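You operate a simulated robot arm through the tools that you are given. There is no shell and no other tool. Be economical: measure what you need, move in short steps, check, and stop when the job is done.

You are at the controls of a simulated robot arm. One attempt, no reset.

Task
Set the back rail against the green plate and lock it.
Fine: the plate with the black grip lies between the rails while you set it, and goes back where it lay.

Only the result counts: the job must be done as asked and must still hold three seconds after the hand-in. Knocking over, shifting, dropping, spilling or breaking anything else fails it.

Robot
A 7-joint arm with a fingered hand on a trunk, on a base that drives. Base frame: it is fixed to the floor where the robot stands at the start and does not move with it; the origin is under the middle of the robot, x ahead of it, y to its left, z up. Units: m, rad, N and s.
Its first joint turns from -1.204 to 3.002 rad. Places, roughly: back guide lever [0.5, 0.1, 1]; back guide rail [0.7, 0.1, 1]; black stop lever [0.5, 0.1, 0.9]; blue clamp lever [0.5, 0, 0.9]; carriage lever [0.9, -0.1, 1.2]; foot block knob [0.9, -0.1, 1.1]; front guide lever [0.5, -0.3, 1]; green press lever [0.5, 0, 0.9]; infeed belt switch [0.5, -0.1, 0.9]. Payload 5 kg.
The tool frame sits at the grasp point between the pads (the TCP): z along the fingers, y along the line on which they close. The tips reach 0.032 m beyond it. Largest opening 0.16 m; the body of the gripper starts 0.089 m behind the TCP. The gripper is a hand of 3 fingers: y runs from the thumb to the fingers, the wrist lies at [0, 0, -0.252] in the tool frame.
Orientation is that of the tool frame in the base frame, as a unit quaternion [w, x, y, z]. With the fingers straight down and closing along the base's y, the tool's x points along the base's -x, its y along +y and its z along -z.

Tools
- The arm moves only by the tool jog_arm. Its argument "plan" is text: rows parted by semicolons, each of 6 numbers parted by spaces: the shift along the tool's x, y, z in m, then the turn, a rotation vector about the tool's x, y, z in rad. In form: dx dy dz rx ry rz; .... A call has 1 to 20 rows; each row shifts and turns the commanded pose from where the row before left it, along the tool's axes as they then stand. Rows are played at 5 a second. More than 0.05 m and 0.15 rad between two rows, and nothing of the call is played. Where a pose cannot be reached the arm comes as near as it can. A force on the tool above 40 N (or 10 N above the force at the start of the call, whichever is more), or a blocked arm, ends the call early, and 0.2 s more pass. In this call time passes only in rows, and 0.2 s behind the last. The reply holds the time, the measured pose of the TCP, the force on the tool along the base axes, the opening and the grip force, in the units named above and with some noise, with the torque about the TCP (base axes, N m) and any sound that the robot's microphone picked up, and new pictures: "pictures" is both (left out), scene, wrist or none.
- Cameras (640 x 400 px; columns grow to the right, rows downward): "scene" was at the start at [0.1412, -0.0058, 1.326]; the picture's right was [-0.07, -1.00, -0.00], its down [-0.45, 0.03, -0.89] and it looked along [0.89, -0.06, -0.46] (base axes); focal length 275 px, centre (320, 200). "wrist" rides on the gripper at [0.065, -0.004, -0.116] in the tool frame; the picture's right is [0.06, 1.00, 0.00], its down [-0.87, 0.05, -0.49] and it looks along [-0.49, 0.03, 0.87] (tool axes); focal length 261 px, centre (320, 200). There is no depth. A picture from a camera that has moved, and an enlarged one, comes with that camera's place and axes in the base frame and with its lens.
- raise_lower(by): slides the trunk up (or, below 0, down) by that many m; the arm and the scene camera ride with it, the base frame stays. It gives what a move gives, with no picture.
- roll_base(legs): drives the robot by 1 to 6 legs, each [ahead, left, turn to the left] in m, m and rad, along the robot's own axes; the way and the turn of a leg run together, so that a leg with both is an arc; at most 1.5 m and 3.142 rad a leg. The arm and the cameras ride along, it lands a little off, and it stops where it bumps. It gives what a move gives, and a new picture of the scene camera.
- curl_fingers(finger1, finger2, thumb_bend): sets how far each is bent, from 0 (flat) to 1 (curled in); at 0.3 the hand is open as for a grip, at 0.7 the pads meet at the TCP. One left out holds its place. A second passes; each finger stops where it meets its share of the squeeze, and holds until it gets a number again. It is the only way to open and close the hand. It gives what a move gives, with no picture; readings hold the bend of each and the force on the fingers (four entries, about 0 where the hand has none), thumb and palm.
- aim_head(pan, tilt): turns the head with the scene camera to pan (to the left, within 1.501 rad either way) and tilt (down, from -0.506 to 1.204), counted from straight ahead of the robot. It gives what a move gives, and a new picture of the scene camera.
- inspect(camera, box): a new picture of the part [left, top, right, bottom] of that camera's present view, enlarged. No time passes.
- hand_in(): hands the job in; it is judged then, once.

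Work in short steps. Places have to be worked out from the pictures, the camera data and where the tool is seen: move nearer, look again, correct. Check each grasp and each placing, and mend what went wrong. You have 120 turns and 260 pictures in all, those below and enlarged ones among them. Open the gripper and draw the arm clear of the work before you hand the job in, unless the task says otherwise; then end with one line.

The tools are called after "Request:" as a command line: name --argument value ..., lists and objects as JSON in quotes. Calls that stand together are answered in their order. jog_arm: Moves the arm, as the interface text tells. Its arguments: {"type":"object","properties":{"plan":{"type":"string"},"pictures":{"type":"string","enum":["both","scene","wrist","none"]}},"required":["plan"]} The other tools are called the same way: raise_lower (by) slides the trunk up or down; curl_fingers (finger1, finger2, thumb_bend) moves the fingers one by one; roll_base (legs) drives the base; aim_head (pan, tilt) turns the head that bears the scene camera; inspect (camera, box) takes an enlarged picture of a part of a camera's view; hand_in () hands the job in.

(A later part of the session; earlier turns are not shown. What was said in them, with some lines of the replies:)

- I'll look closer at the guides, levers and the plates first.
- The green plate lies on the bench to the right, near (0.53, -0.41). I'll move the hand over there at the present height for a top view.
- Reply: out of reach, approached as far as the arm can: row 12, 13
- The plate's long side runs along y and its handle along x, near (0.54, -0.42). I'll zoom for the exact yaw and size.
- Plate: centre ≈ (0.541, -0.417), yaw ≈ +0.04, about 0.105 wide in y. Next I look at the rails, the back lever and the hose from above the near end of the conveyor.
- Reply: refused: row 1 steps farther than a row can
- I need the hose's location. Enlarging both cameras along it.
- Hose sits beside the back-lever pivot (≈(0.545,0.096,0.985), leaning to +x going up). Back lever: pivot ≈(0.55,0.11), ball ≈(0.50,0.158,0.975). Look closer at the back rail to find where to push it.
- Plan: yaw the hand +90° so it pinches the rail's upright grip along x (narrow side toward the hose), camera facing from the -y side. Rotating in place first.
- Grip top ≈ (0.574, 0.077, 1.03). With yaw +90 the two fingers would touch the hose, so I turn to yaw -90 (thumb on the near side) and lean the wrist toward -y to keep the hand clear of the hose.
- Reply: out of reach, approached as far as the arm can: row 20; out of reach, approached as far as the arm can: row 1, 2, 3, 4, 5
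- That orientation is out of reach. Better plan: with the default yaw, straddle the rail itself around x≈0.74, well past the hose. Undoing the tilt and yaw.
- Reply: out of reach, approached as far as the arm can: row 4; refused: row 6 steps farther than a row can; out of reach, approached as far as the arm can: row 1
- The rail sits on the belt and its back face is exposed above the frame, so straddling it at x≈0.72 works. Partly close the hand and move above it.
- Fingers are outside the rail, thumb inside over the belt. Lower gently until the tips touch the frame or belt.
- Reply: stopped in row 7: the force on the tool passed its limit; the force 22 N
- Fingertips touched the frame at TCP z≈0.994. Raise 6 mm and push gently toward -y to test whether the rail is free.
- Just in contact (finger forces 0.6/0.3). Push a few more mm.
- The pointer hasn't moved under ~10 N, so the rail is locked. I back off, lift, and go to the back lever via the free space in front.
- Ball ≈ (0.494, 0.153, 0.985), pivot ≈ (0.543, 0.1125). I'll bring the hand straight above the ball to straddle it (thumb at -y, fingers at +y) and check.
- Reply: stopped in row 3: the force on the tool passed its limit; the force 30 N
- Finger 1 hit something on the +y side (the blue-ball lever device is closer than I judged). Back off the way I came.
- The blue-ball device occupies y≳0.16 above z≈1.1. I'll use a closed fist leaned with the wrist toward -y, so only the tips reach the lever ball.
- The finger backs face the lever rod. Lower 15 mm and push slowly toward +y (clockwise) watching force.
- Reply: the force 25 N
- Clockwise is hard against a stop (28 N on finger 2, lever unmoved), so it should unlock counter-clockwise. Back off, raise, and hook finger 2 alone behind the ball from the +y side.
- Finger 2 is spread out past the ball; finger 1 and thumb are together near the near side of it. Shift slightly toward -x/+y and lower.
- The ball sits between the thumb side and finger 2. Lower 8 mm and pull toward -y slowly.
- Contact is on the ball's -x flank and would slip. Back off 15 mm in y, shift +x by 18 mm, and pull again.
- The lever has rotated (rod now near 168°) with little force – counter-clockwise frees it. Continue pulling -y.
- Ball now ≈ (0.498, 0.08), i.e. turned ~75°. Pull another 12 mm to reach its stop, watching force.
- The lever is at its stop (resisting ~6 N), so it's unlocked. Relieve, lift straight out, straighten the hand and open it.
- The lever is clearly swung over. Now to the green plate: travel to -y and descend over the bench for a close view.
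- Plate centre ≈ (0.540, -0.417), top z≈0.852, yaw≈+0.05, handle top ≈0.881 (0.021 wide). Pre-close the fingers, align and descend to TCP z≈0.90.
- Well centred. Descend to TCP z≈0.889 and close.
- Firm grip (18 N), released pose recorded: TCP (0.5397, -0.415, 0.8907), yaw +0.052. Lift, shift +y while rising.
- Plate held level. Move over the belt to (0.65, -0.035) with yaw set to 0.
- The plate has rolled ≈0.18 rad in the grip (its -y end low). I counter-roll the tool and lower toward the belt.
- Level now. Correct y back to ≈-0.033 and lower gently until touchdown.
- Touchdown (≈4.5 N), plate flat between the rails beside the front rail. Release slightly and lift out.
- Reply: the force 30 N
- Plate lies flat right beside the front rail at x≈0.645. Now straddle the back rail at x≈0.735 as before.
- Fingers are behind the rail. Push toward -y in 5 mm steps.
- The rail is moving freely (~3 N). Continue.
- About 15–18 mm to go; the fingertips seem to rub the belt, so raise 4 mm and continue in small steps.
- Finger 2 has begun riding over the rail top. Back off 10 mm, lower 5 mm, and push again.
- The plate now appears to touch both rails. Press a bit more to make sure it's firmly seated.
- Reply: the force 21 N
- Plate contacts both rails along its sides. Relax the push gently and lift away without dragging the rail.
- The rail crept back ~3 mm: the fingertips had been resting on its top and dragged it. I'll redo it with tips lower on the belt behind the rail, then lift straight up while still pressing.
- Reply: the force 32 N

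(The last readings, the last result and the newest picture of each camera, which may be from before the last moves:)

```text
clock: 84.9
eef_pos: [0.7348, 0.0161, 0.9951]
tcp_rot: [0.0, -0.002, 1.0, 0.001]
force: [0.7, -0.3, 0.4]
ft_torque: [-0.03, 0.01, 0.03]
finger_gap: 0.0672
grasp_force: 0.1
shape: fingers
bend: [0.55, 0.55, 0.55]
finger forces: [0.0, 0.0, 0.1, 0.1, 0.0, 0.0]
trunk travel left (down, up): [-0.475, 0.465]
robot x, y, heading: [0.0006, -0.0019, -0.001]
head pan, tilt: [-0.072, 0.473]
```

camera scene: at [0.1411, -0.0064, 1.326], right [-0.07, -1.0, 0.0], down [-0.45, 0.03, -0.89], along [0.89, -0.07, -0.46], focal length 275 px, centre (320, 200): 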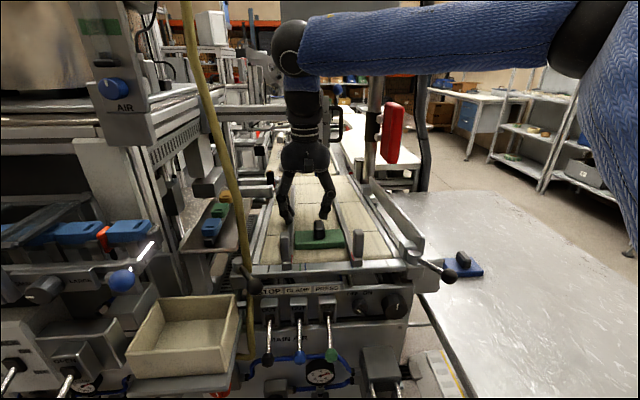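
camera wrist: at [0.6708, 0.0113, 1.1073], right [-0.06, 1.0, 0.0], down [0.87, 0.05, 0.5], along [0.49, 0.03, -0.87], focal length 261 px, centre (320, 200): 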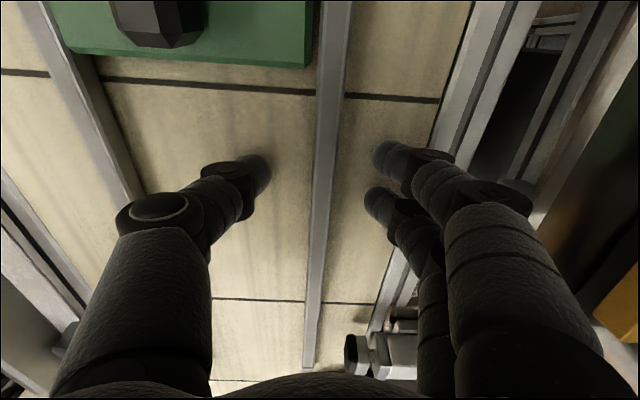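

Free of the belt at z 0.995 – 7 mm lower than before. Push to -y.

Request:
jog_arm --plan "0 -0.005 0 0 0 0;0 -0.005 0 0 0 0;0 -0.005 0 0 0 0;0 -0.005 0 0 0 0;0 -0.003 0 0 0 0;0 -0.003 0 0 0 0;0 0 0 0 0 0" --pictures "wrist"

Request:
inspect --camera "scene" --box '[250, 220, 370, 280]'

```text
clock: 86.5
eef_pos: [0.7365, -0.0104, 0.9971]
tcp_rot: [-0.001, -0.001, 1.0, 0.001]
force: [1.7, 2.2, 1.1]
ft_torque: [0.11, -0.03, -0.05]
finger_gap: 0.0692
grasp_force: 1.2
shape: fingers
bend: [0.54, 0.54, 0.55]
finger forces: [1.6, 1.2, 0.1, 0.0, 0.0, 0.0]
trunk travel left (down, up): [-0.475, 0.465]
robot x, y, heading: [-0.0038, 0.0029, -0.005]
head pan, tilt: [-0.072, 0.473]
camera wrist: at [0.6712, -0.0154, 1.1129], right [-0.06, 1.0, 0.0], down [0.87, 0.06, 0.49], along [0.49, 0.03, -0.87], focal length 261 px, centre (320, 200)
```

wrist: 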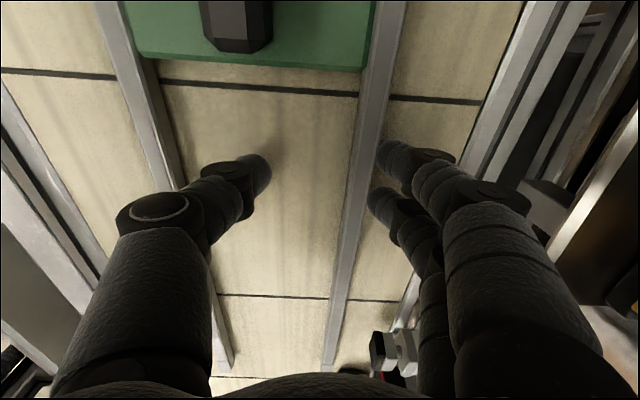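

```text
5.33 times, centred on (310, 250) of scene
camera zoom: at [0.1413, -0.0064, 1.326], right [-0.07, -1.0, 0.0], down [-0.45, 0.03, -0.89], along [0.89, -0.07, -0.46], focal length 1468 px, centre (373, -67)
```

zoom: 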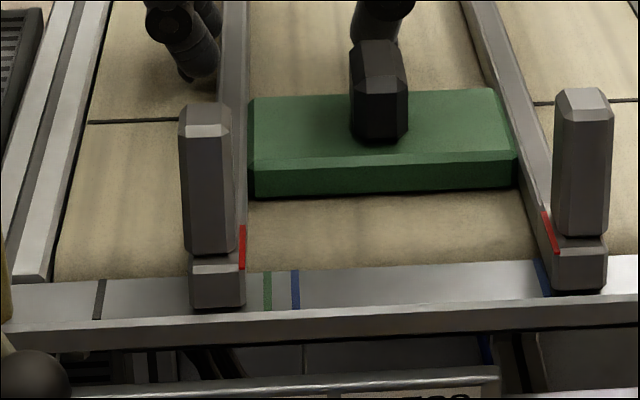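

Rail just meets the plate again at light force. Press a little more.

Request:
jog_arm --plan "0 -0.003 0 0 0 0;0 -0.003 0 0 0 0;0 -0.003 0 0 0 0;0 -0.002 0 0 0 0;0 0 0 0 0 0" --pictures "none"

Request:
inspect --camera "scene" --box '[250, 220, 370, 280]'

```text
clock: 87.7
eef_pos: [0.7357, -0.0212, 0.9966]
tcp_rot: [0.0, -0.001, 1.0, 0.001]
force: [1.6, 12.2, 6.2]
ft_torque: [0.7, -0.05, -0.09]
finger_gap: 0.0779
grasp_force: 7.1
shape: fingers
bend: [0.51, 0.51, 0.55]
finger forces: [7.0, 7.0, 0.0, 0.0, 0.1, 0.1]
trunk travel left (down, up): [-0.475, 0.465]
robot x, y, heading: [-0.0006, -0.0016, -0.004]
head pan, tilt: [-0.072, 0.473]
```

```text
5.33 times, centred on (310, 250) of scene
camera zoom: at [0.1409, -0.0055, 1.3261], right [-0.07, -1.0, 0.0], down [-0.45, 0.03, -0.89], along [0.89, -0.07, -0.46], focal length 1468 px, centre (373, -67)
```

zoom: 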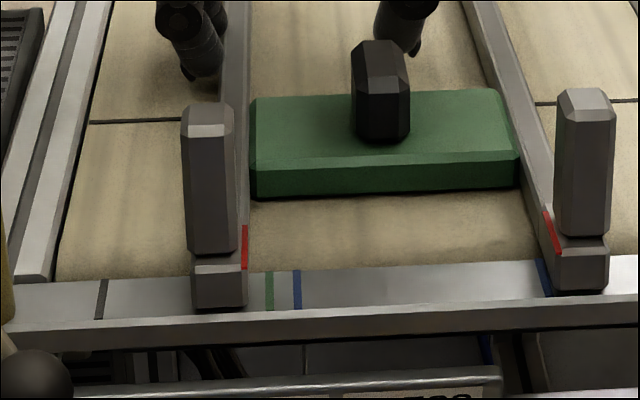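

Solid: the pointer no longer moves at 12 N. Relax slightly (keep light pressure) and lift straight up.

Request:
jog_arm --plan "0 0.004 0 0 0 0;0 0.002 0 0 0 0;0 0 -0.008 0 0 0;0 0 -0.012 0 0 0;0 0 -0.03 0 0 0;0 0 -0.04 0 0 0;0 0 -0.04 0 0 0;0 0 0 0 0 0" --pictures "none"

Request:
inspect --camera "scene" --box '[250, 220, 370, 280]'

```text
clock: 89.5
eef_pos: [0.7355, -0.0161, 1.1243]
tcp_rot: [-0.001, -0.001, 1.0, 0.002]
force: [0.1, 0.1, 0.1]
ft_torque: [-0.01, 0.0, 0.03]
finger_gap: 0.0672
grasp_force: 0.0
shape: fingers
bend: [0.55, 0.55, 0.55]
finger forces: [0.0, 0.0, 0.0, 0.1, 0.0, 0.0]
trunk travel left (down, up): [-0.475, 0.465]
robot x, y, heading: [-0.0006, -0.0006, -0.003]
head pan, tilt: [-0.072, 0.473]
```

```text
5.33 times, centred on (310, 250) of scene
camera zoom: at [0.142, -0.007, 1.3258], right [-0.07, -1.0, 0.0], down [-0.45, 0.03, -0.89], along [0.89, -0.07, -0.46], focal length 1468 px, centre (373, -67)
```

zoom: 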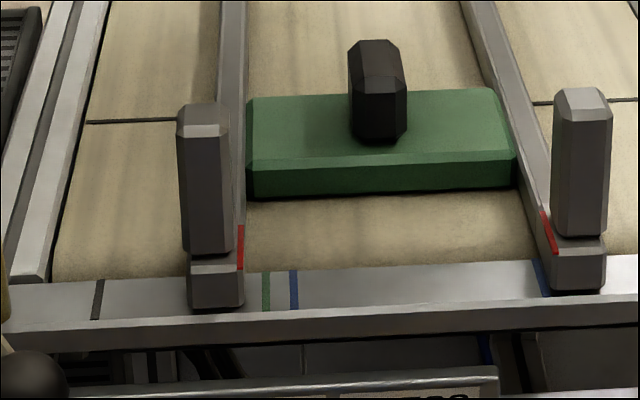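

Rail stays against the plate. Now go to the lever: retreat in front, make a fist and lean as before.

Request:
jog_arm --plan "0.03 -0.01 -0.03 0 0 0;0.045 -0.01 -0.01 0 0 0;0.048 0 0 0 0 0;0.048 0 0 0 0 0;0.048 0 0 0 0 0;0.045 0 0 0 0 0;0.01 -0.03 0 0 0 0;0 -0.02 0 -0.15 0 0;0 0 0 -0.15 0 0;0 0 0 -0.15 0 0;0 0 0 -0.15 0 0;0 0 0 0 0 0" --pictures "none"

Request:
curl_fingers --finger1 0.7 --finger2 0.7 --thumb_bend 0.7

Request:
inspect --camera "wrist" --box '[160, 100, 480, 300]'

```text
clock: 92.1
eef_pos: [0.462, -0.0861, 1.1659]
tcp_rot: [0.001, -0.001, 0.955, 0.297]
force: [-0.1, -0.7, 0.7]
ft_torque: [-0.04, 0.0, -0.02]
finger_gap: 0.067
grasp_force: 0.0
shape: fingers
bend: [0.55, 0.55, 0.55]
finger forces: [0.0, 0.0, 0.0, 0.0, 0.0, 0.0]
trunk travel left (down, up): [-0.475, 0.465]
robot x, y, heading: [-0.0005, -0.001, 0.001]
head pan, tilt: [-0.072, 0.473]
```

```text
clock: 93.1
eef_pos: [0.4621, -0.0881, 1.1653]
tcp_rot: [0.0, -0.001, 0.955, 0.297]
force: [0.2, -0.7, 0.2]
ft_torque: [0.02, 0.0, -0.01]
finger_gap: 0.0126
grasp_force: 0.0
shape: fingers
bend: [0.7, 0.7, 0.7]
finger forces: [0.0, 0.0, 0.0, 0.0, 0.1, 0.0]
trunk travel left (down, up): [-0.475, 0.465]
robot x, y, heading: [0.0002, -0.0007, -0.004]
head pan, tilt: [-0.072, 0.473]
```

```text
2.00 times, centred on (320, 200) of wrist
camera zoom: at [0.3978, -0.1563, 1.2588], right [-0.06, 0.82, 0.57], down [0.87, -0.23, 0.44], along [0.49, 0.52, -0.7], focal length 521 px, centre (320, 200)
```

zoom: 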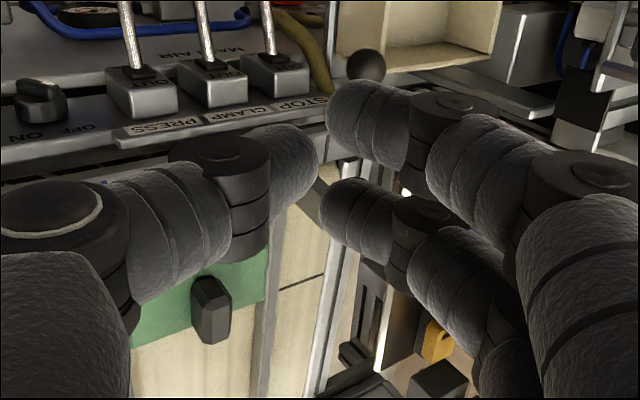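

Request:
jog_arm --plan "0 -0.0061 0.0443 0 0 0;0 -0.0061 0.0443 0 0 0;0 -0.0061 0.0443 0 0 0;0 -0.0061 0.0443 0 0 0;0 0 0 0 0 0" --pictures "none"

Request:
inspect --camera "scene" --box '[200, 210, 360, 310]'

Request:
inspect --camera "wrist" --box '[220, 80, 460, 280]'

```text
clock: 94.3
eef_pos: [0.4613, -0.0063, 1.006]
tcp_rot: [0.0, -0.001, 0.955, 0.297]
force: [-0.6, -0.2, -0.6]
ft_torque: [-0.03, 0.02, 0.0]
finger_gap: 0.0125
grasp_force: 0.1
shape: fingers
bend: [0.7, 0.7, 0.7]
finger forces: [0.0, 0.0, 0.0, 0.1, 0.1, 0.0]
trunk travel left (down, up): [-0.475, 0.465]
robot x, y, heading: [-0.0009, 0.0023, -0.004]
head pan, tilt: [-0.072, 0.473]
```

```text
4.00 times, centred on (280, 260) of scene
camera zoom: at [0.141, -0.0067, 1.326], right [-0.07, -1.0, 0.0], down [-0.45, 0.03, -0.89], along [0.89, -0.07, -0.46], focal length 1101 px, centre (480, -40)
```

zoom: 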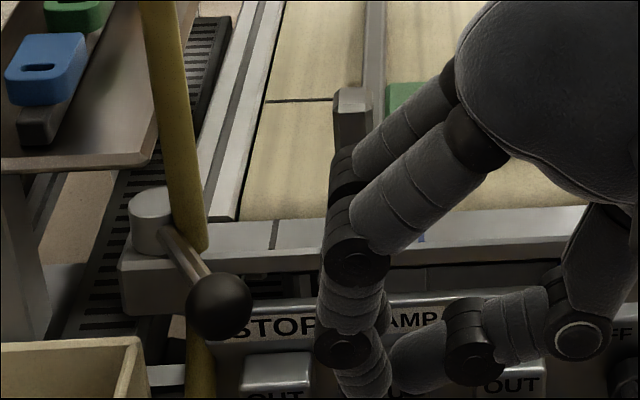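

```text
2.00 times, centred on (340, 180) of wrist
camera zoom: at [0.3951, -0.0762, 1.0993], right [-0.06, 0.82, 0.57], down [0.87, -0.23, 0.44], along [0.49, 0.52, -0.7], focal length 521 px, centre (280, 240)
```

zoom: 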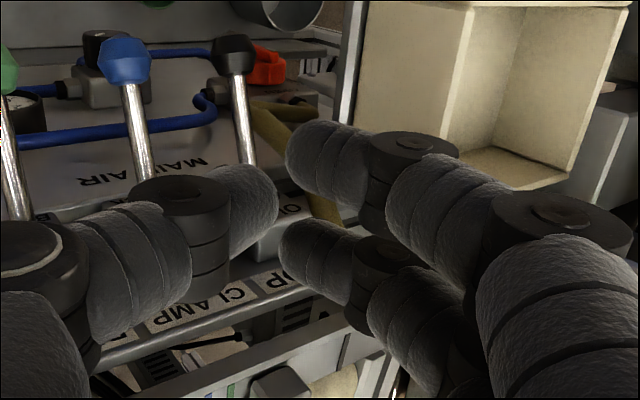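

Request:
jog_arm --plan "0 0.0066 0.0045 0 0 0;0 0.0066 0.0045 0 0 0;0 0.0066 0.0045 0 0 0;0 0.0066 0.0045 0 0 0;0 0.0066 0.0045 0 0 0;0 0.0066 0.0045 0 0 0;0 0.0066 0.0045 0 0 0;0 0.0066 0.0045 0 0 0;0 0.0066 0.0045 0 0 0;0 0 0 0 0 0" --pictures "none"

Request:
inspect --camera "scene" --box '[180, 210, 340, 310]'

Request:
inspect --camera "wrist" --box '[220, 80, 460, 280]'

```text
clock: 96.5
eef_pos: [0.462, 0.0665, 1.0081]
tcp_rot: [0.001, -0.002, 0.955, 0.296]
force: [0.5, -1.1, 0.2]
ft_torque: [0.04, 0.01, -0.03]
finger_gap: 0.0129
grasp_force: 0.0
shape: fingers
bend: [0.7, 0.7, 0.7]
finger forces: [0.1, 0.4, 0.1, 0.0, 0.0, 0.1]
trunk travel left (down, up): [-0.475, 0.465]
robot x, y, heading: [-0.0002, -0.0025, -0.001]
head pan, tilt: [-0.072, 0.473]
```

```text
4.00 times, centred on (260, 260) of scene
camera zoom: at [0.1406, -0.0068, 1.3259], right [-0.07, -1.0, 0.0], down [-0.45, 0.03, -0.89], along [0.89, -0.06, -0.45], focal length 1101 px, centre (560, -40)
```

zoom: 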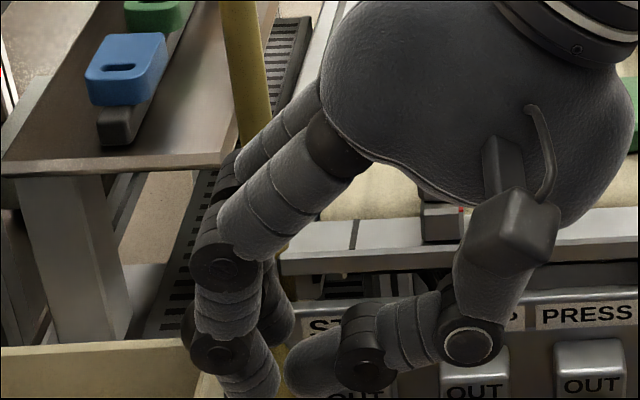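

```text
2.00 times, centred on (340, 180) of wrist
camera zoom: at [0.3966, -0.0037, 1.1004], right [-0.06, 0.82, 0.57], down [0.87, -0.23, 0.44], along [0.49, 0.52, -0.7], focal length 521 px, centre (280, 240)
```

zoom: 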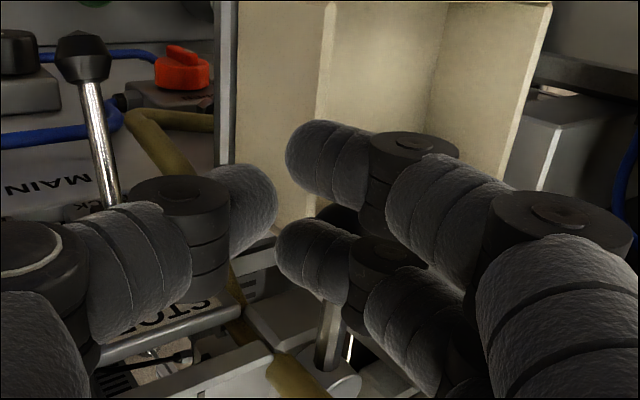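

The ball is moving along ahead of finger 2. Continue toward the locked side.

Request:
jog_arm --plan "0 0.0066 0.0045 0 0 0;0 0.0066 0.0045 0 0 0;0 0.0066 0.0045 0 0 0;0 0.0041 0.0028 0 0 0;0 0.0041 0.0028 0 0 0;0 0.0041 0.0028 0 0 0;0 0 0 0 0 0" --pictures "none"

Request:
inspect --camera "scene" --box '[180, 210, 340, 310]'

Request:
inspect --camera "wrist" --box '[220, 80, 460, 280]'

```text
clock: 98.1
eef_pos: [0.4627, 0.1039, 1.0072]
tcp_rot: [0.0, 0.0, 0.955, 0.296]
force: [-0.1, 0.6, 0.2]
ft_torque: [0.03, -0.01, 0.0]
finger_gap: 0.013
grasp_force: 0.0
shape: fingers
bend: [0.7, 0.7, 0.7]
finger forces: [0.0, 0.1, 0.0, 0.1, 0.0, 0.0]
trunk travel left (down, up): [-0.475, 0.465]
robot x, y, heading: [-0.0009, 0.0013, -0.002]
head pan, tilt: [-0.072, 0.473]
```

```text
4.00 times, centred on (260, 260) of scene
camera zoom: at [0.1412, -0.0067, 1.326], right [-0.07, -1.0, 0.0], down [-0.45, 0.03, -0.89], along [0.89, -0.07, -0.46], focal length 1101 px, centre (560, -40)
```

zoom: 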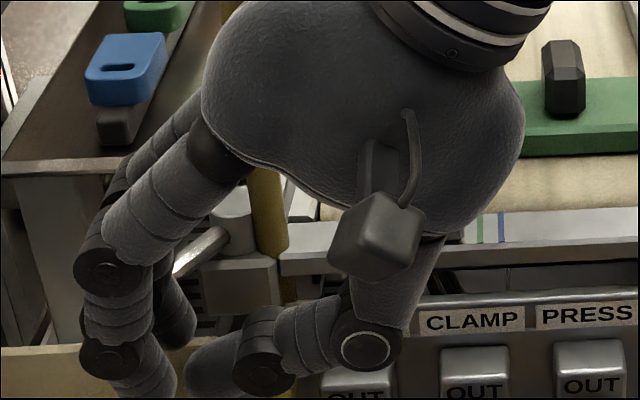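

```text
2.00 times, centred on (340, 180) of wrist
camera zoom: at [0.3977, 0.035, 1.1002], right [-0.06, 0.82, 0.57], down [0.87, -0.23, 0.44], along [0.49, 0.52, -0.7], focal length 521 px, centre (280, 240)
```

zoom: 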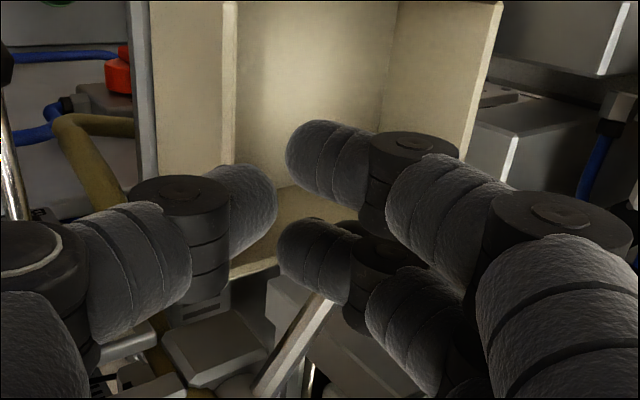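

Near the locked angle. Push on to the stop with firm force.

Request:
jog_arm --plan "-0.005 0.0041 0.0028 0 0 0;-0.005 0.0041 0.0028 0 0 0;0 0.0041 0.0028 0 0 0;0 0.0041 0.0028 0 0 0;0 0.0041 0.0028 0 0 0;0 0.0041 0.0028 0 0 0;0 0 0 0 0 0" --pictures "none"

Request:
inspect --camera "wrist" --box '[220, 80, 460, 280]'

```text
clock: 99.7
eef_pos: [0.4723, 0.1305, 1.0077]
tcp_rot: [0.001, -0.001, 0.955, 0.297]
force: [-2.3, -23.7, 15.0]
ft_torque: [-0.16, -0.26, -0.42]
finger_gap: 0.0157
grasp_force: 19.5
shape: fingers
bend: [0.7, 0.77, 0.7]
finger forces: [0.1, 38.4, 0.0, 0.0, 0.0, 0.1]
trunk travel left (down, up): [-0.475, 0.465]
robot x, y, heading: [-0.0004, -0.0023, -0.001]
head pan, tilt: [-0.072, 0.473]
```

```text
2.00 times, centred on (340, 180) of wrist
camera zoom: at [0.4065, 0.0623, 1.1007], right [-0.06, 0.82, 0.57], down [0.87, -0.23, 0.44], along [0.49, 0.52, -0.7], focal length 521 px, centre (280, 240)
```

zoom: 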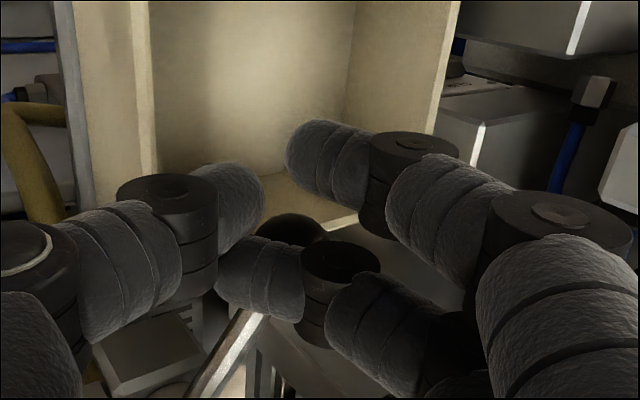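

Stop reached firmly (38 N on finger 2). Retract, lift, and check lever and rail.

Request:
jog_arm --plan "0 -0.0165 -0.0113 0 0 0;0 -0.0165 -0.0113 0 0 0;0 -0.0165 -0.0113 0 0 0;0 0.0226 -0.033 0 0 0;0 0.0226 -0.033 0 0 0;0 0.0 -0.03 0 0 0;0 -0.02 -0.014 0.15 0 0;0 -0.02 -0.014 0.15 0 0;0 -0.02 0 0.15 0 0;0 -0.02 0 0.15 0 0;0 0 0 0 0 0" --pictures "none"

Request:
inspect --camera "scene" --box '[190, 220, 350, 320]'

Request:
inspect --camera "scene" --box '[250, 220, 370, 280]'

```text
clock: 102.1
eef_pos: [0.4738, -0.0328, 1.1064]
tcp_rot: [0.0, -0.001, 1.0, 0.001]
force: [0.0, 0.5, 0.4]
ft_torque: [0.02, 0.04, 0.0]
finger_gap: 0.0127
grasp_force: 0.1
shape: fingers
bend: [0.7, 0.7, 0.7]
finger forces: [0.0, 0.0, 0.1, 0.0, 0.0, 0.1]
trunk travel left (down, up): [-0.475, 0.465]
robot x, y, heading: [-0.002, -0.0011, -0.0]
head pan, tilt: [-0.072, 0.473]
```

```text
4.00 times, centred on (270, 270) of scene
camera zoom: at [0.1418, -0.0075, 1.3258], right [-0.07, -1.0, 0.0], down [-0.45, 0.03, -0.89], along [0.89, -0.07, -0.46], focal length 1101 px, centre (520, -80)
```

zoom: 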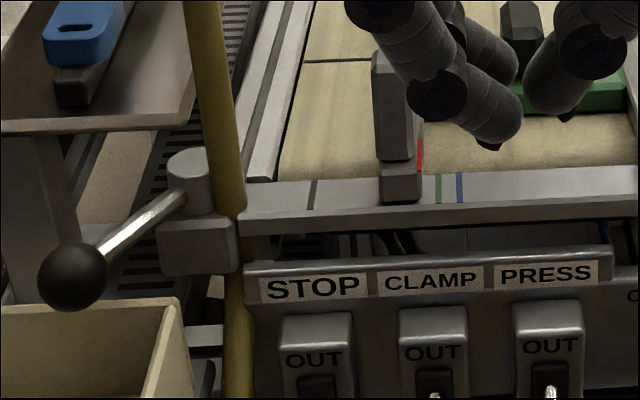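

```text
5.33 times, centred on (310, 250) of scene
camera zoom: at [0.1418, -0.0075, 1.3258], right [-0.07, -1.0, 0.0], down [-0.45, 0.03, -0.89], along [0.89, -0.07, -0.46], focal length 1468 px, centre (373, -67)
```

zoom: 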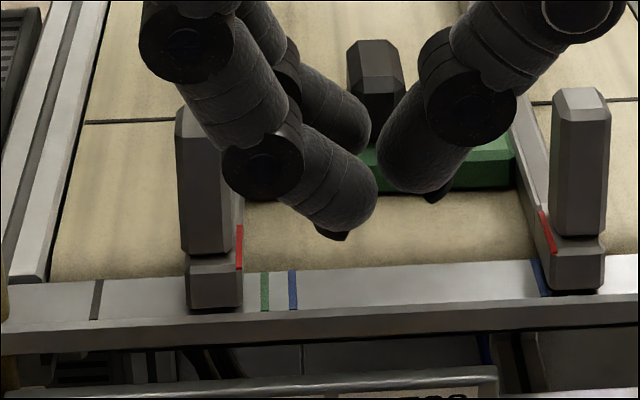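

Lever is back at its locked stop and the rail unchanged. Now retrieve the plate: open the fingers, move above it.

Request:
curl_fingers --finger1 0.55 --finger2 0.55 --thumb_bend 0.55

Request:
jog_arm --plan "-0.03 -0.0 -0.01 0 0 0;-0.045 -0.005 0 0 0 0;-0.045 -0.005 0 0 0 0;-0.045 0 0 0 0 0;0 0 0 0 0 0" --pictures "wrist"

Request:
inspect --camera "wrist" --box '[220, 80, 400, 190]'

```text
clock: 103.1
eef_pos: [0.4742, -0.032, 1.1069]
tcp_rot: [0.0, -0.001, 1.0, 0.001]
force: [0.8, 0.5, -0.2]
ft_torque: [-0.02, 0.0, -0.03]
finger_gap: 0.066
grasp_force: 0.0
shape: fingers
bend: [0.55, 0.55, 0.55]
finger forces: [0.0, 0.1, 0.1, 0.1, 0.0, 0.0]
trunk travel left (down, up): [-0.475, 0.465]
robot x, y, heading: [0.0008, -0.004, -0.004]
head pan, tilt: [-0.072, 0.473]
```

```text
clock: 104.3
eef_pos: [0.6386, -0.0403, 1.1174]
tcp_rot: [0.0, -0.001, 1.0, 0.001]
force: [0.7, 0.6, 0.6]
ft_torque: [-0.01, -0.05, 0.0]
finger_gap: 0.0664
grasp_force: 0.1
shape: fingers
bend: [0.55, 0.55, 0.55]
finger forces: [0.1, 0.0, 0.1, 0.0, 0.0, 0.1]
trunk travel left (down, up): [-0.475, 0.465]
robot x, y, heading: [-0.0011, -0.0018, -0.006]
head pan, tilt: [-0.072, 0.473]
camera wrist: at [0.5744, -0.0452, 1.2327], right [-0.06, 1.0, 0.0], down [0.87, 0.05, 0.49], along [0.49, 0.03, -0.87], focal length 261 px, centre (320, 200)
```

wrist: 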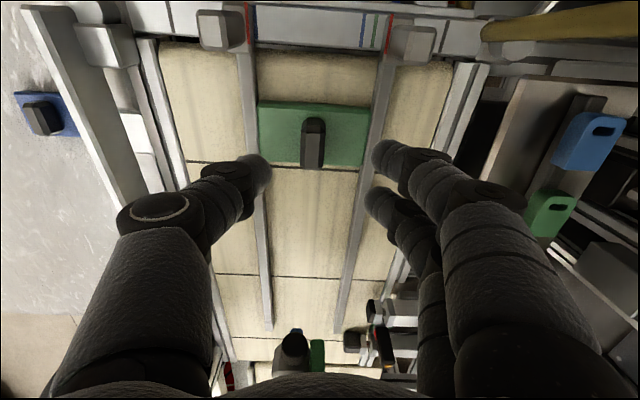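

```text
3.56 times, centred on (310, 135) of wrist
camera zoom: at [0.5744, -0.0452, 1.2327], right [-0.06, 1.0, 0.0], down [0.87, 0.05, 0.49], along [0.49, 0.03, -0.87], focal length 927 px, centre (356, 431)
```

zoom: 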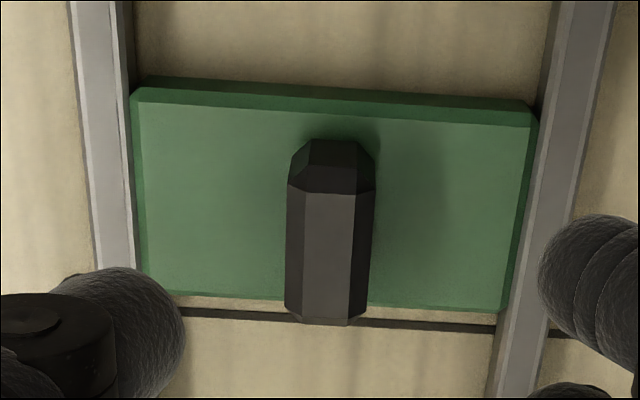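

The plate is snug between both rails. Align over its handle (0.648, -0.0475) and descend.

Request:
jog_arm --plan "-0.0095 -0.0072 0.03 0 0 0.015;0 0 0.03 0 0 0;0 0 0.025 0 0 0;0 0 0.01 0 0 0;0 0 0.005 0 0 0;0 0 0.003 0 0 0;0 0 0 0 0 0" --pictures "wrist"

Request:
inspect --camera "scene" --box '[240, 170, 400, 270]'

```text
clock: 105.7
eef_pos: [0.6473, -0.0465, 1.0183]
tcp_rot: [0.004, 0.007, 1.0, 0.003]
force: [0.2, 0.3, 20.1]
ft_torque: [0.41, 0.35, -0.01]
finger_gap: 0.0659
grasp_force: 10.2
shape: fingers
bend: [0.57, 0.55, 0.55]
finger forces: [14.1, 0.0, 0.0, 0.1, 5.7, 0.0]
trunk travel left (down, up): [-0.475, 0.465]
robot x, y, heading: [-0.0028, 0.0009, -0.005]
head pan, tilt: [-0.072, 0.473]
stopped in row 7: the force on the tool passed its limit (the readings are from after the stop); the commanded pose is now the measured one
camera wrist: at [0.5817, -0.0503, 1.1344], right [-0.05, 1.0, 0.01], down [0.87, 0.04, 0.5], along [0.5, 0.03, -0.87], focal length 261 px, centre (320, 200)
```

wrist: 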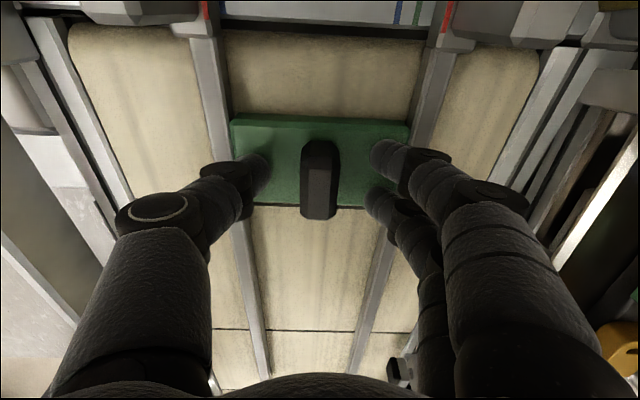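

```text
4.00 times, centred on (320, 220) of scene
camera zoom: at [0.1403, -0.0068, 1.3261], right [-0.07, -1.0, 0.0], down [-0.45, 0.03, -0.89], along [0.89, -0.07, -0.45], focal length 1101 px, centre (320, 120)
```

zoom: 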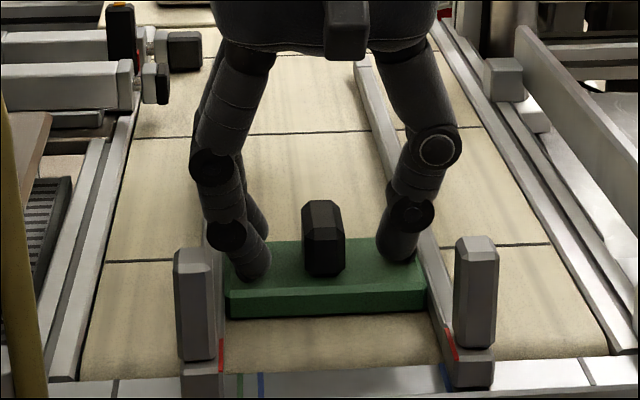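

Fingertips touched the plate top; raise 4 mm and close on the handle.

Request:
jog_arm --plan "0 0 -0.002 0 0 0;0 0 -0.002 0 0 0;0 0 0 0 0 0" --pictures "none"

Request:
curl_fingers --finger1 0.75 --finger2 0.75 --thumb_bend 0.72

```text
clock: 106.5
eef_pos: [0.6485, -0.0467, 1.0198]
tcp_rot: [0.002, 0.006, 1.0, 0.003]
force: [0.3, -0.3, 0.2]
ft_torque: [-0.04, 0.01, 0.0]
finger_gap: 0.0668
grasp_force: 0.0
shape: fingers
bend: [0.55, 0.55, 0.55]
finger forces: [0.0, 0.0, 0.0, 0.1, 0.1, 0.0]
trunk travel left (down, up): [-0.475, 0.465]
robot x, y, heading: [-0.0033, 0.0007, -0.003]
head pan, tilt: [-0.072, 0.473]
```

```text
clock: 107.5
eef_pos: [0.6471, -0.0449, 1.0216]
tcp_rot: [0.002, 0.006, 1.0, 0.003]
force: [1.9, 3.3, 2.1]
ft_torque: [-0.07, -0.02, 0.0]
finger_gap: 0.0267
grasp_force: 18.0
shape: fingers
bend: [0.71, 0.71, 0.68]
finger forces: [10.0, 10.2, 0.0, 0.0, 16.3, 0.0]
trunk travel left (down, up): [-0.475, 0.465]
robot x, y, heading: [0.004, -0.0035, -0.005]
head pan, tilt: [-0.072, 0.473]
```

Gripped with 18 N. Lift straight up slowly, then look.

Request:
jog_arm --plan "0 0 -0.004 0 0 0;0 0 -0.005 0 0 0;0 0 -0.008 0 0 0;0 0 -0.015 0 0 0;0 0 -0.03 0 0 0;0 0 -0.04 0 0 0;0 0 -0.02 0 0 0;0 0 0 0 0 0" --pictures "wrist"

Request:
inspect --camera "scene" --box '[240, 140, 400, 270]'

Request:
inspect --camera "wrist" --box '[180, 60, 460, 260]'

```text
clock: 109.3
eef_pos: [0.6477, -0.0463, 1.1433]
tcp_rot: [0.002, 0.008, 1.0, 0.002]
force: [0.1, 0.0, -0.8]
ft_torque: [0.02, -0.05, 0.01]
finger_gap: 0.0267
grasp_force: 16.7
shape: fingers
bend: [0.72, 0.72, 0.67]
finger forces: [8.3, 8.6, 0.1, 0.0, 17.0, 0.0]
trunk travel left (down, up): [-0.475, 0.465]
robot x, y, heading: [-0.0008, 0.0019, -0.003]
head pan, tilt: [-0.072, 0.473]
camera wrist: at [0.582, -0.0508, 1.2586], right [-0.05, 1.0, 0.01], down [0.87, 0.04, 0.5], along [0.5, 0.03, -0.87], focal length 261 px, centre (320, 200)
```

wrist: 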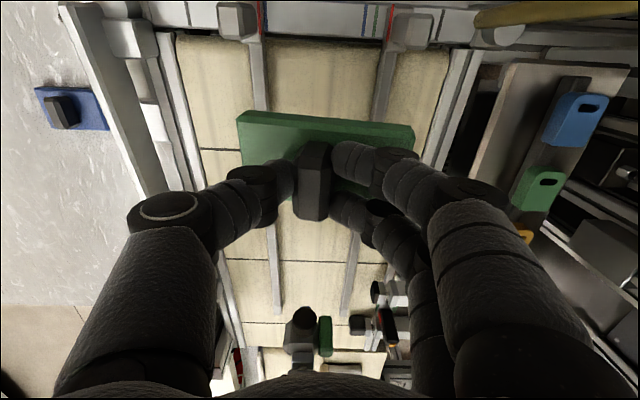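

```text
3.08 times, centred on (320, 205) of scene
camera zoom: at [0.1414, -0.0067, 1.326], right [-0.07, -1.0, 0.0], down [-0.45, 0.03, -0.89], along [0.89, -0.07, -0.46], focal length 847 px, centre (320, 185)
```

zoom: 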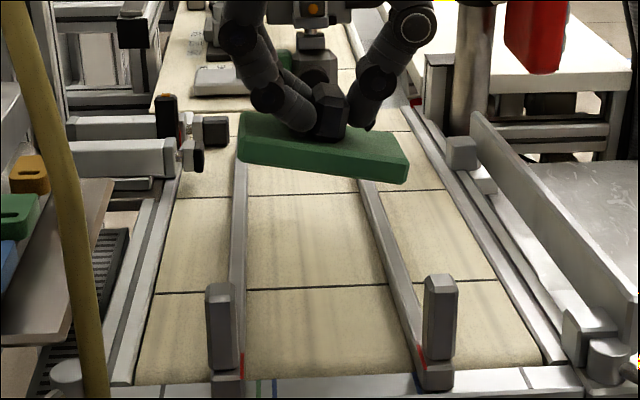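

```text
2.00 times, centred on (320, 160) of wrist
camera zoom: at [0.582, -0.0508, 1.2586], right [-0.05, 1.0, 0.01], down [0.87, 0.04, 0.5], along [0.5, 0.03, -0.87], focal length 521 px, centre (320, 280)
```

zoom: 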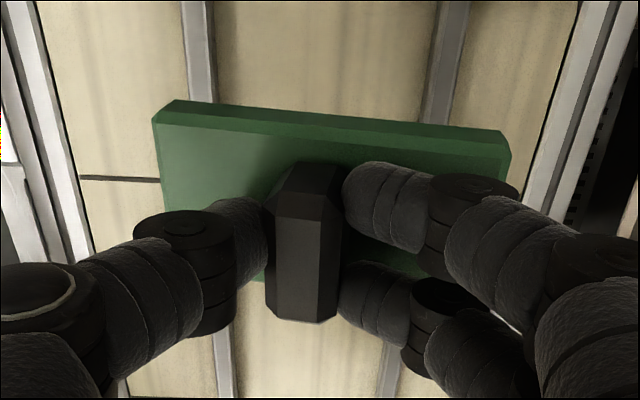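

Same ~0.18 roll as before, and the rail stayed put. Carry it back over the bench, restoring yaw and counter-rolling there.

Request:
jog_arm --plan "0 0 -0.012 0 0 0;0 0 0 0 0 -0.068;0.02 -0.034 0 0 0 0;0.022 -0.04 0 0 0 0;0.022 -0.04 0 0 0 0;0.022 -0.04 0 0 0 0;0.022 -0.04 0 0 0 0;0 -0.042 0 0 0 0;0 -0.042 0 0 0 0;0 -0.032 0.015 0 0 0;0 0 0 0.09 0 0;0 0 0 0.09 0 0;0 0 0 0 0 0"

```text
clock: 112.1
eef_pos: [0.5576, -0.3629, 1.1379]
tcp_rot: [0.006, -0.026, 0.996, -0.087]
force: [-0.1, -1.0, -1.3]
ft_torque: [0.02, 0.0, -0.02]
finger_gap: 0.0268
grasp_force: 16.8
shape: fingers
bend: [0.72, 0.72, 0.67]
finger forces: [8.4, 8.4, 0.0, 0.0, 16.9, 0.0]
trunk travel left (down, up): [-0.475, 0.465]
robot x, y, heading: [-0.0005, 0.0015, -0.002]
head pan, tilt: [-0.072, 0.473]
camera scene: at [0.141, -0.007, 1.326], right [-0.07, -1.0, 0.0], down [-0.45, 0.03, -0.89], along [0.89, -0.07, -0.46], focal length 275 px, centre (320, 200)
camera wrist: at [0.491, -0.351, 1.2527], right [-0.11, 0.98, -0.17], down [0.86, 0.19, 0.48], along [0.5, -0.09, -0.86], focal length 261 px, centre (320, 200)
```

scene: 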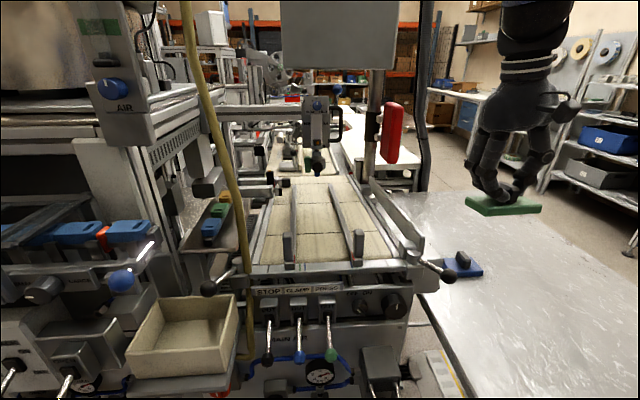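
wrist: 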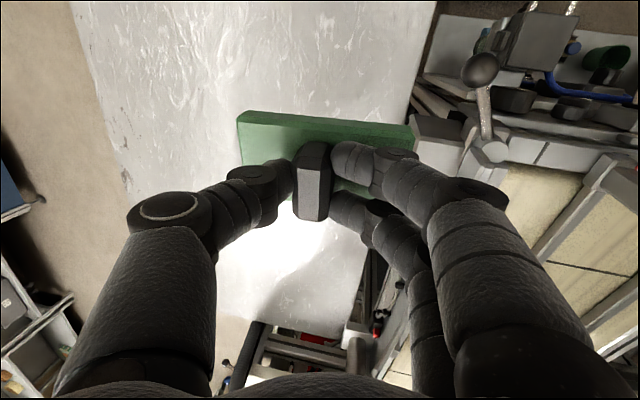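

Request:
jog_arm --plan "0.003 -0.0008 0.0371 0 0.012 0;0.003 -0.0008 0.0371 0 0 0;0.003 -0.0008 0.0371 0 0 0;0.003 -0.0008 0.0371 0 0 0;0.003 -0.0008 0.0371 0 0 0;0.003 -0.0008 0.0271 0 0 0;0 0 0 0 0 0"

Request:
inspect --camera "scene" --box '[420, 230, 580, 340]'

```text
clock: 113.7
eef_pos: [0.5388, -0.4062, 0.9292]
tcp_rot: [-0.001, -0.026, 0.996, -0.087]
force: [0.3, 0.9, -0.4]
ft_torque: [0.04, 0.0, -0.05]
finger_gap: 0.0268
grasp_force: 17.3
shape: fingers
bend: [0.72, 0.72, 0.67]
finger forces: [8.4, 8.5, 0.1, 0.0, 16.8, 0.0]
trunk travel left (down, up): [-0.475, 0.465]
robot x, y, heading: [0.0026, -0.0006, -0.01]
head pan, tilt: [-0.072, 0.473]
camera scene: at [0.1411, -0.0066, 1.326], right [-0.07, -1.0, 0.0], down [-0.45, 0.03, -0.89], along [0.89, -0.07, -0.46], focal length 275 px, centre (320, 200)
camera wrist: at [0.4741, -0.3927, 1.0446], right [-0.11, 0.98, -0.17], down [0.86, 0.18, 0.47], along [0.49, -0.1, -0.87], focal length 261 px, centre (320, 200)
```

scene: 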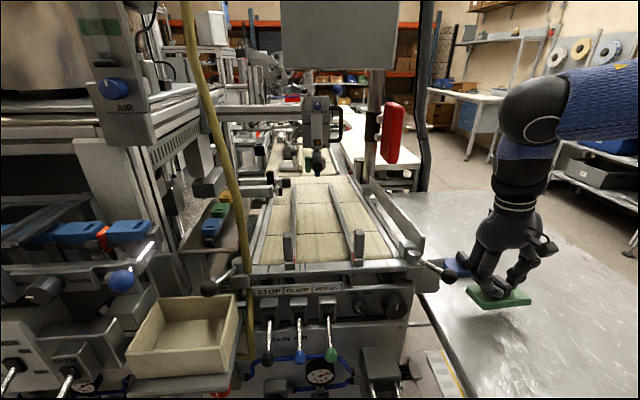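
wrist: 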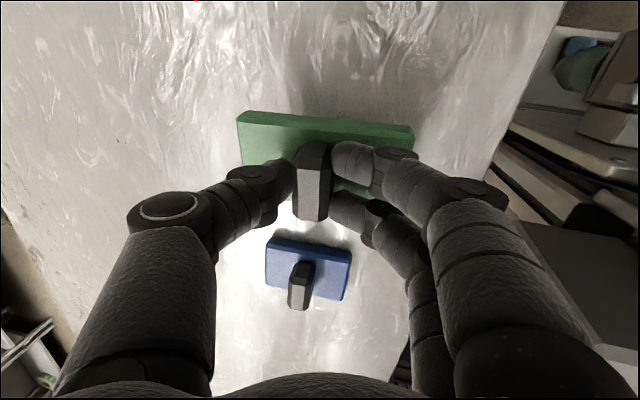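

```text
3.64 times, centred on (500, 285) of scene
camera zoom: at [0.1411, -0.0066, 1.326], right [-0.07, -1.0, 0.0], down [-0.45, 0.03, -0.89], along [0.89, -0.07, -0.46], focal length 1001 px, centre (-334, -109)
```

zoom: 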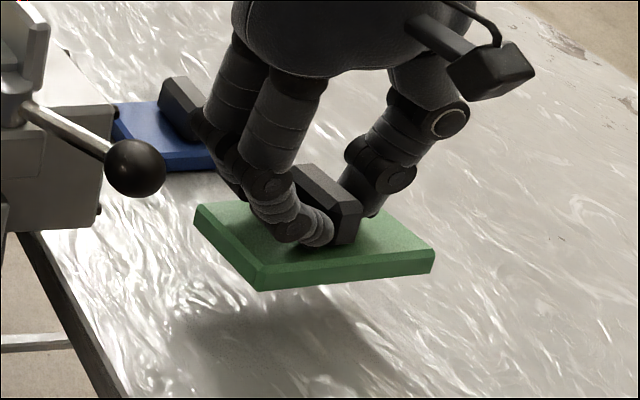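

Level and above its original spot. Lower slowly to touchdown.

Request:
jog_arm --plan "-0.0027 0.001 0.0152 0 0 0;0 0.0018 0.0098 0 0 0;0 0.0009 0.0049 0 0 0;0 0.0007 0.0039 0 0 0;0 0.0005 0.003 0 0 0;0 0 0 0 0 0" --pictures "none"

Request:
inspect --camera "scene" --box '[420, 230, 580, 340]'

```text
clock: 115.1
eef_pos: [0.5416, -0.4071, 0.8913]
tcp_rot: [0.0, -0.027, 0.996, -0.088]
force: [-0.1, 0.2, -1.1]
ft_torque: [0.01, -0.03, -0.02]
finger_gap: 0.0265
grasp_force: 16.9
shape: fingers
bend: [0.72, 0.72, 0.67]
finger forces: [8.3, 8.5, 0.0, 0.1, 16.8, 0.0]
trunk travel left (down, up): [-0.475, 0.465]
robot x, y, heading: [0.0014, -0.0003, -0.001]
head pan, tilt: [-0.072, 0.473]
```

```text
3.64 times, centred on (500, 285) of scene
camera zoom: at [0.1412, -0.0068, 1.326], right [-0.07, -1.0, 0.0], down [-0.45, 0.03, -0.89], along [0.89, -0.07, -0.46], focal length 1001 px, centre (-334, -109)
```

zoom: 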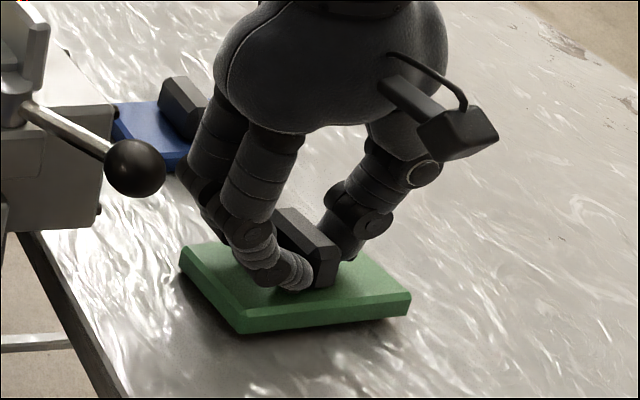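

Still ~4 mm above the bench and ~3 mm toward +y. Nudge -y 3 mm and finish lowering.

Request:
jog_arm --plan "0 -0.003 0.0005 0 0 0;0 0.0005 0.003 0 0 0;0 0.0004 0.002 0 0 0;0 0.0002 0.0012 0 0 0;0 0 0 0 0 0" --pictures "none"

Request:
inspect --camera "scene" --box '[420, 230, 580, 340]'

```text
clock: 116.3
eef_pos: [0.5417, -0.4096, 0.8862]
tcp_rot: [-0.001, -0.026, 0.996, -0.087]
force: [-2.9, 0.0, 8.9]
ft_torque: [-0.13, -0.1, 0.01]
finger_gap: 0.0269
grasp_force: 18.7
shape: fingers
bend: [0.72, 0.73, 0.67]
finger forces: [7.0, 11.5, 0.0, 0.0, 18.0, 0.0]
trunk travel left (down, up): [-0.475, 0.465]
robot x, y, heading: [-0.002, -0.0014, -0.005]
head pan, tilt: [-0.072, 0.473]
```

```text
3.64 times, centred on (500, 285) of scene
camera zoom: at [0.1405, -0.0064, 1.3261], right [-0.07, -1.0, 0.0], down [-0.45, 0.03, -0.89], along [0.89, -0.07, -0.45], focal length 1001 px, centre (-334, -109)
```

zoom: 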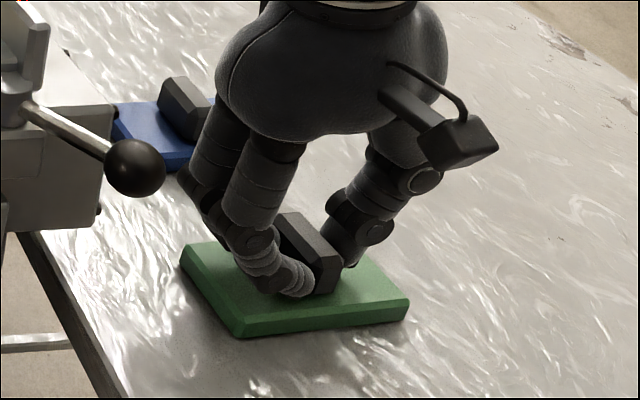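

Touched down, within ~4 mm of the original. Release and lift off.

Request:
curl_fingers --finger1 0.6 --finger2 0.6 --thumb_bend 0.56

Request:
jog_arm --plan "0 -0.0009 -0.0049 0 0 0;0 -0.0018 -0.0098 0 0 0;0 -0.0054 -0.0295 0 0 0;0 -0.0054 -0.0295 0 0 0;0 -0.0054 -0.0295 0 0 0;0 0 0 -0.09 0 0;0 0 0 -0.09 0 0;0 0 0 0 0 0" --pictures "wrist"

Request:
inspect --camera "scene" --box '[446, 280, 542, 340]'

```text
clock: 117.3
eef_pos: [0.5423, -0.4096, 0.8862]
tcp_rot: [-0.001, -0.026, 0.996, -0.087]
force: [2.3, -3.1, 20.3]
ft_torque: [0.09, -0.08, -0.03]
finger_gap: 0.0446
grasp_force: 10.1
shape: fingers
bend: [0.66, 0.66, 0.56]
finger forces: [10.0, 10.2, 0.0, 0.0, 0.1, 0.1]
trunk travel left (down, up): [-0.475, 0.465]
robot x, y, heading: [0.0007, 0.0013, -0.002]
head pan, tilt: [-0.072, 0.473]
```

```text
clock: 119.1
eef_pos: [0.5435, -0.4104, 0.9901]
tcp_rot: [-0.004, -0.027, 1.0, 0.002]
force: [0.4, -0.4, -0.7]
ft_torque: [0.03, -0.04, -0.01]
finger_gap: 0.0549
grasp_force: 0.1
shape: fingers
bend: [0.6, 0.6, 0.56]
finger forces: [0.0, 0.0, 0.1, 0.1, 0.0, 0.1]
trunk travel left (down, up): [-0.475, 0.465]
robot x, y, heading: [0.0022, -0.0014, 0.002]
head pan, tilt: [-0.072, 0.473]
camera wrist: at [0.4785, -0.4188, 1.1062], right [-0.11, 0.99, 0.01], down [0.87, 0.1, 0.49], along [0.48, 0.06, -0.87], focal length 261 px, centre (320, 200)
```

wrist: 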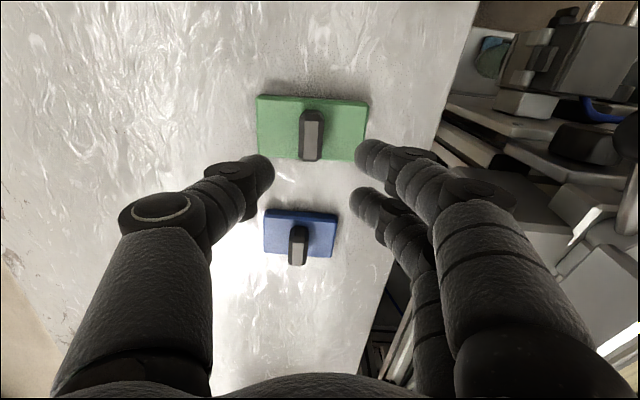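

```text
6.67 times, centred on (494, 310) of scene
camera zoom: at [0.1412, -0.0066, 1.326], right [-0.07, -1.0, 0.0], down [-0.45, 0.03, -0.89], along [0.89, -0.07, -0.46], focal length 1834 px, centre (-840, -533)
```

zoom: 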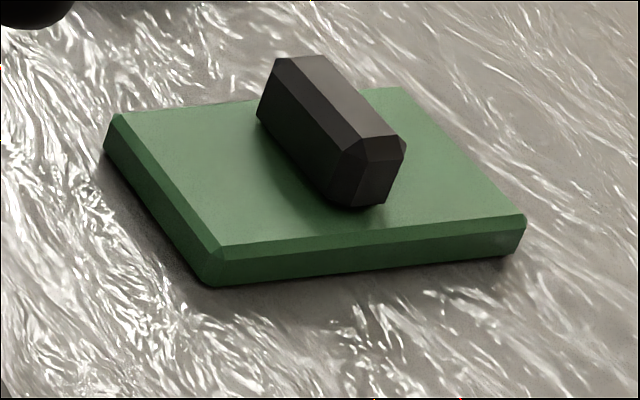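

Plate is back within ~4 mm and at the same yaw. Draw the arm clear, open the hand, and do a last check of rail and lever.

Request:
jog_arm --plan "0 0 -0.04 0 0 0;0.01 0.02 -0.04 0 0 0;0.02 0.03 -0.03 0 0 0;0.02 0.03 -0.03 0 0 0;0.02 0.03 -0.02 0 0 0;0 0 0 0 0 0" --pictures "scene"

Request:
curl_fingers --finger1 0.3 --finger2 0.3 --thumb_bend 0.3

Request:
inspect --camera "scene" --box '[190, 210, 380, 310]'

Request:
inspect --camera "scene" --box '[0, 160, 250, 320]'

```text
clock: 120.5
eef_pos: [0.4683, -0.3039, 1.153]
tcp_rot: [-0.005, -0.026, 1.0, 0.003]
force: [0.0, -0.2, 0.2]
ft_torque: [0.0, 0.01, -0.04]
finger_gap: 0.055
grasp_force: 0.1
shape: fingers
bend: [0.6, 0.6, 0.56]
finger forces: [0.0, 0.1, 0.0, 0.0, 0.1, 0.0]
trunk travel left (down, up): [-0.475, 0.465]
robot x, y, heading: [0.0002, -0.0015, -0.002]
head pan, tilt: [-0.072, 0.473]
camera scene: at [0.1413, -0.0072, 1.3259], right [-0.07, -1.0, 0.0], down [-0.45, 0.03, -0.89], along [0.89, -0.07, -0.46], focal length 275 px, centre (320, 200)
```

scene: 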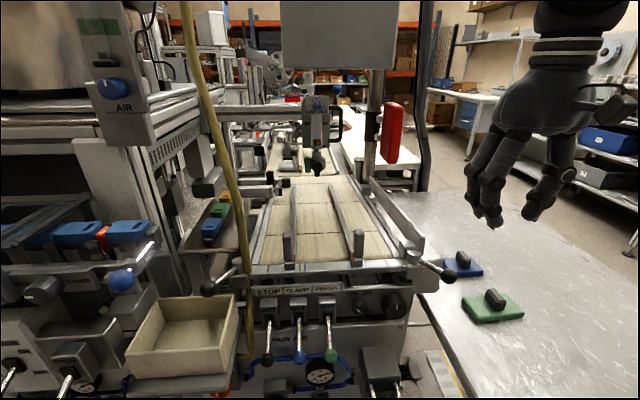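

```text
clock: 121.5
eef_pos: [0.4673, -0.3041, 1.1526]
tcp_rot: [-0.003, -0.027, 1.0, 0.003]
force: [-0.3, -1.1, -0.2]
ft_torque: [-0.03, 0.0, -0.01]
finger_gap: 0.1672
grasp_force: 0.1
shape: fingers
bend: [0.3, 0.3, 0.3]
finger forces: [0.0, 0.1, 0.1, 0.0, 0.0, 0.0]
trunk travel left (down, up): [-0.475, 0.465]
robot x, y, heading: [-0.0015, -0.0006, 0.003]
head pan, tilt: [-0.072, 0.473]
```

```text
3.37 times, centred on (285, 260) of scene
camera zoom: at [0.1411, -0.0067, 1.326], right [-0.07, -1.0, 0.0], down [-0.45, 0.03, -0.89], along [0.89, -0.07, -0.46], focal length 927 px, centre (438, -2)
```

zoom: 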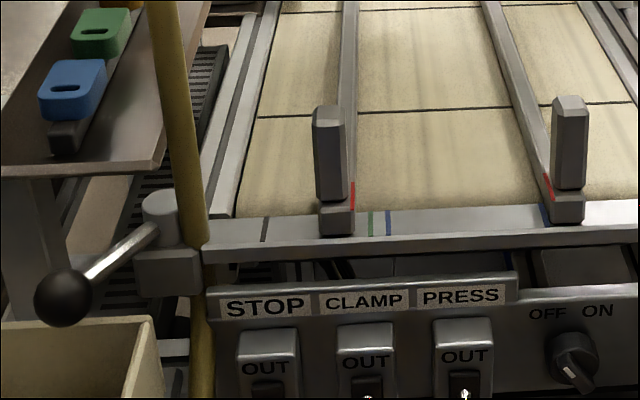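

```text
2.50 times, centred on (125, 240) of scene
camera zoom: at [0.1411, -0.0067, 1.326], right [-0.07, -1.0, 0.0], down [-0.45, 0.03, -0.89], along [0.89, -0.07, -0.46], focal length 688 px, centre (808, 100)
```

zoom: 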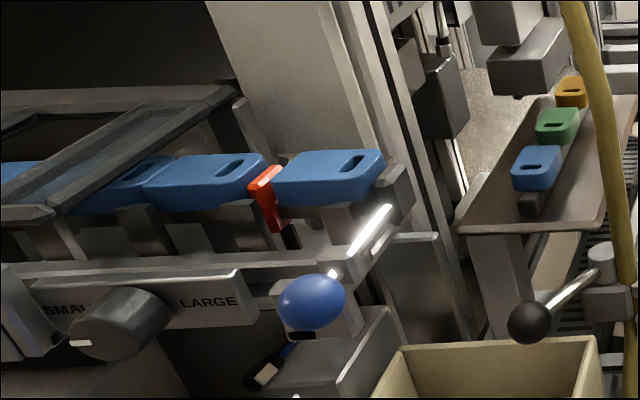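

The rail is still where I set it, the lever is at its locked stop, the plate is back, and the hand is open and clear. Handing in.

Request:
hand_in

```text
The job is handed in.
```

I set the back rail against the green plate and locked its lever. The plate went back to the bench about 4 mm from where it lay. While I was reaching for the lever, one finger bumped the device with the blue-ball lever beside it. I saw no lasting shift there, but I can't rule out a few millimetres.
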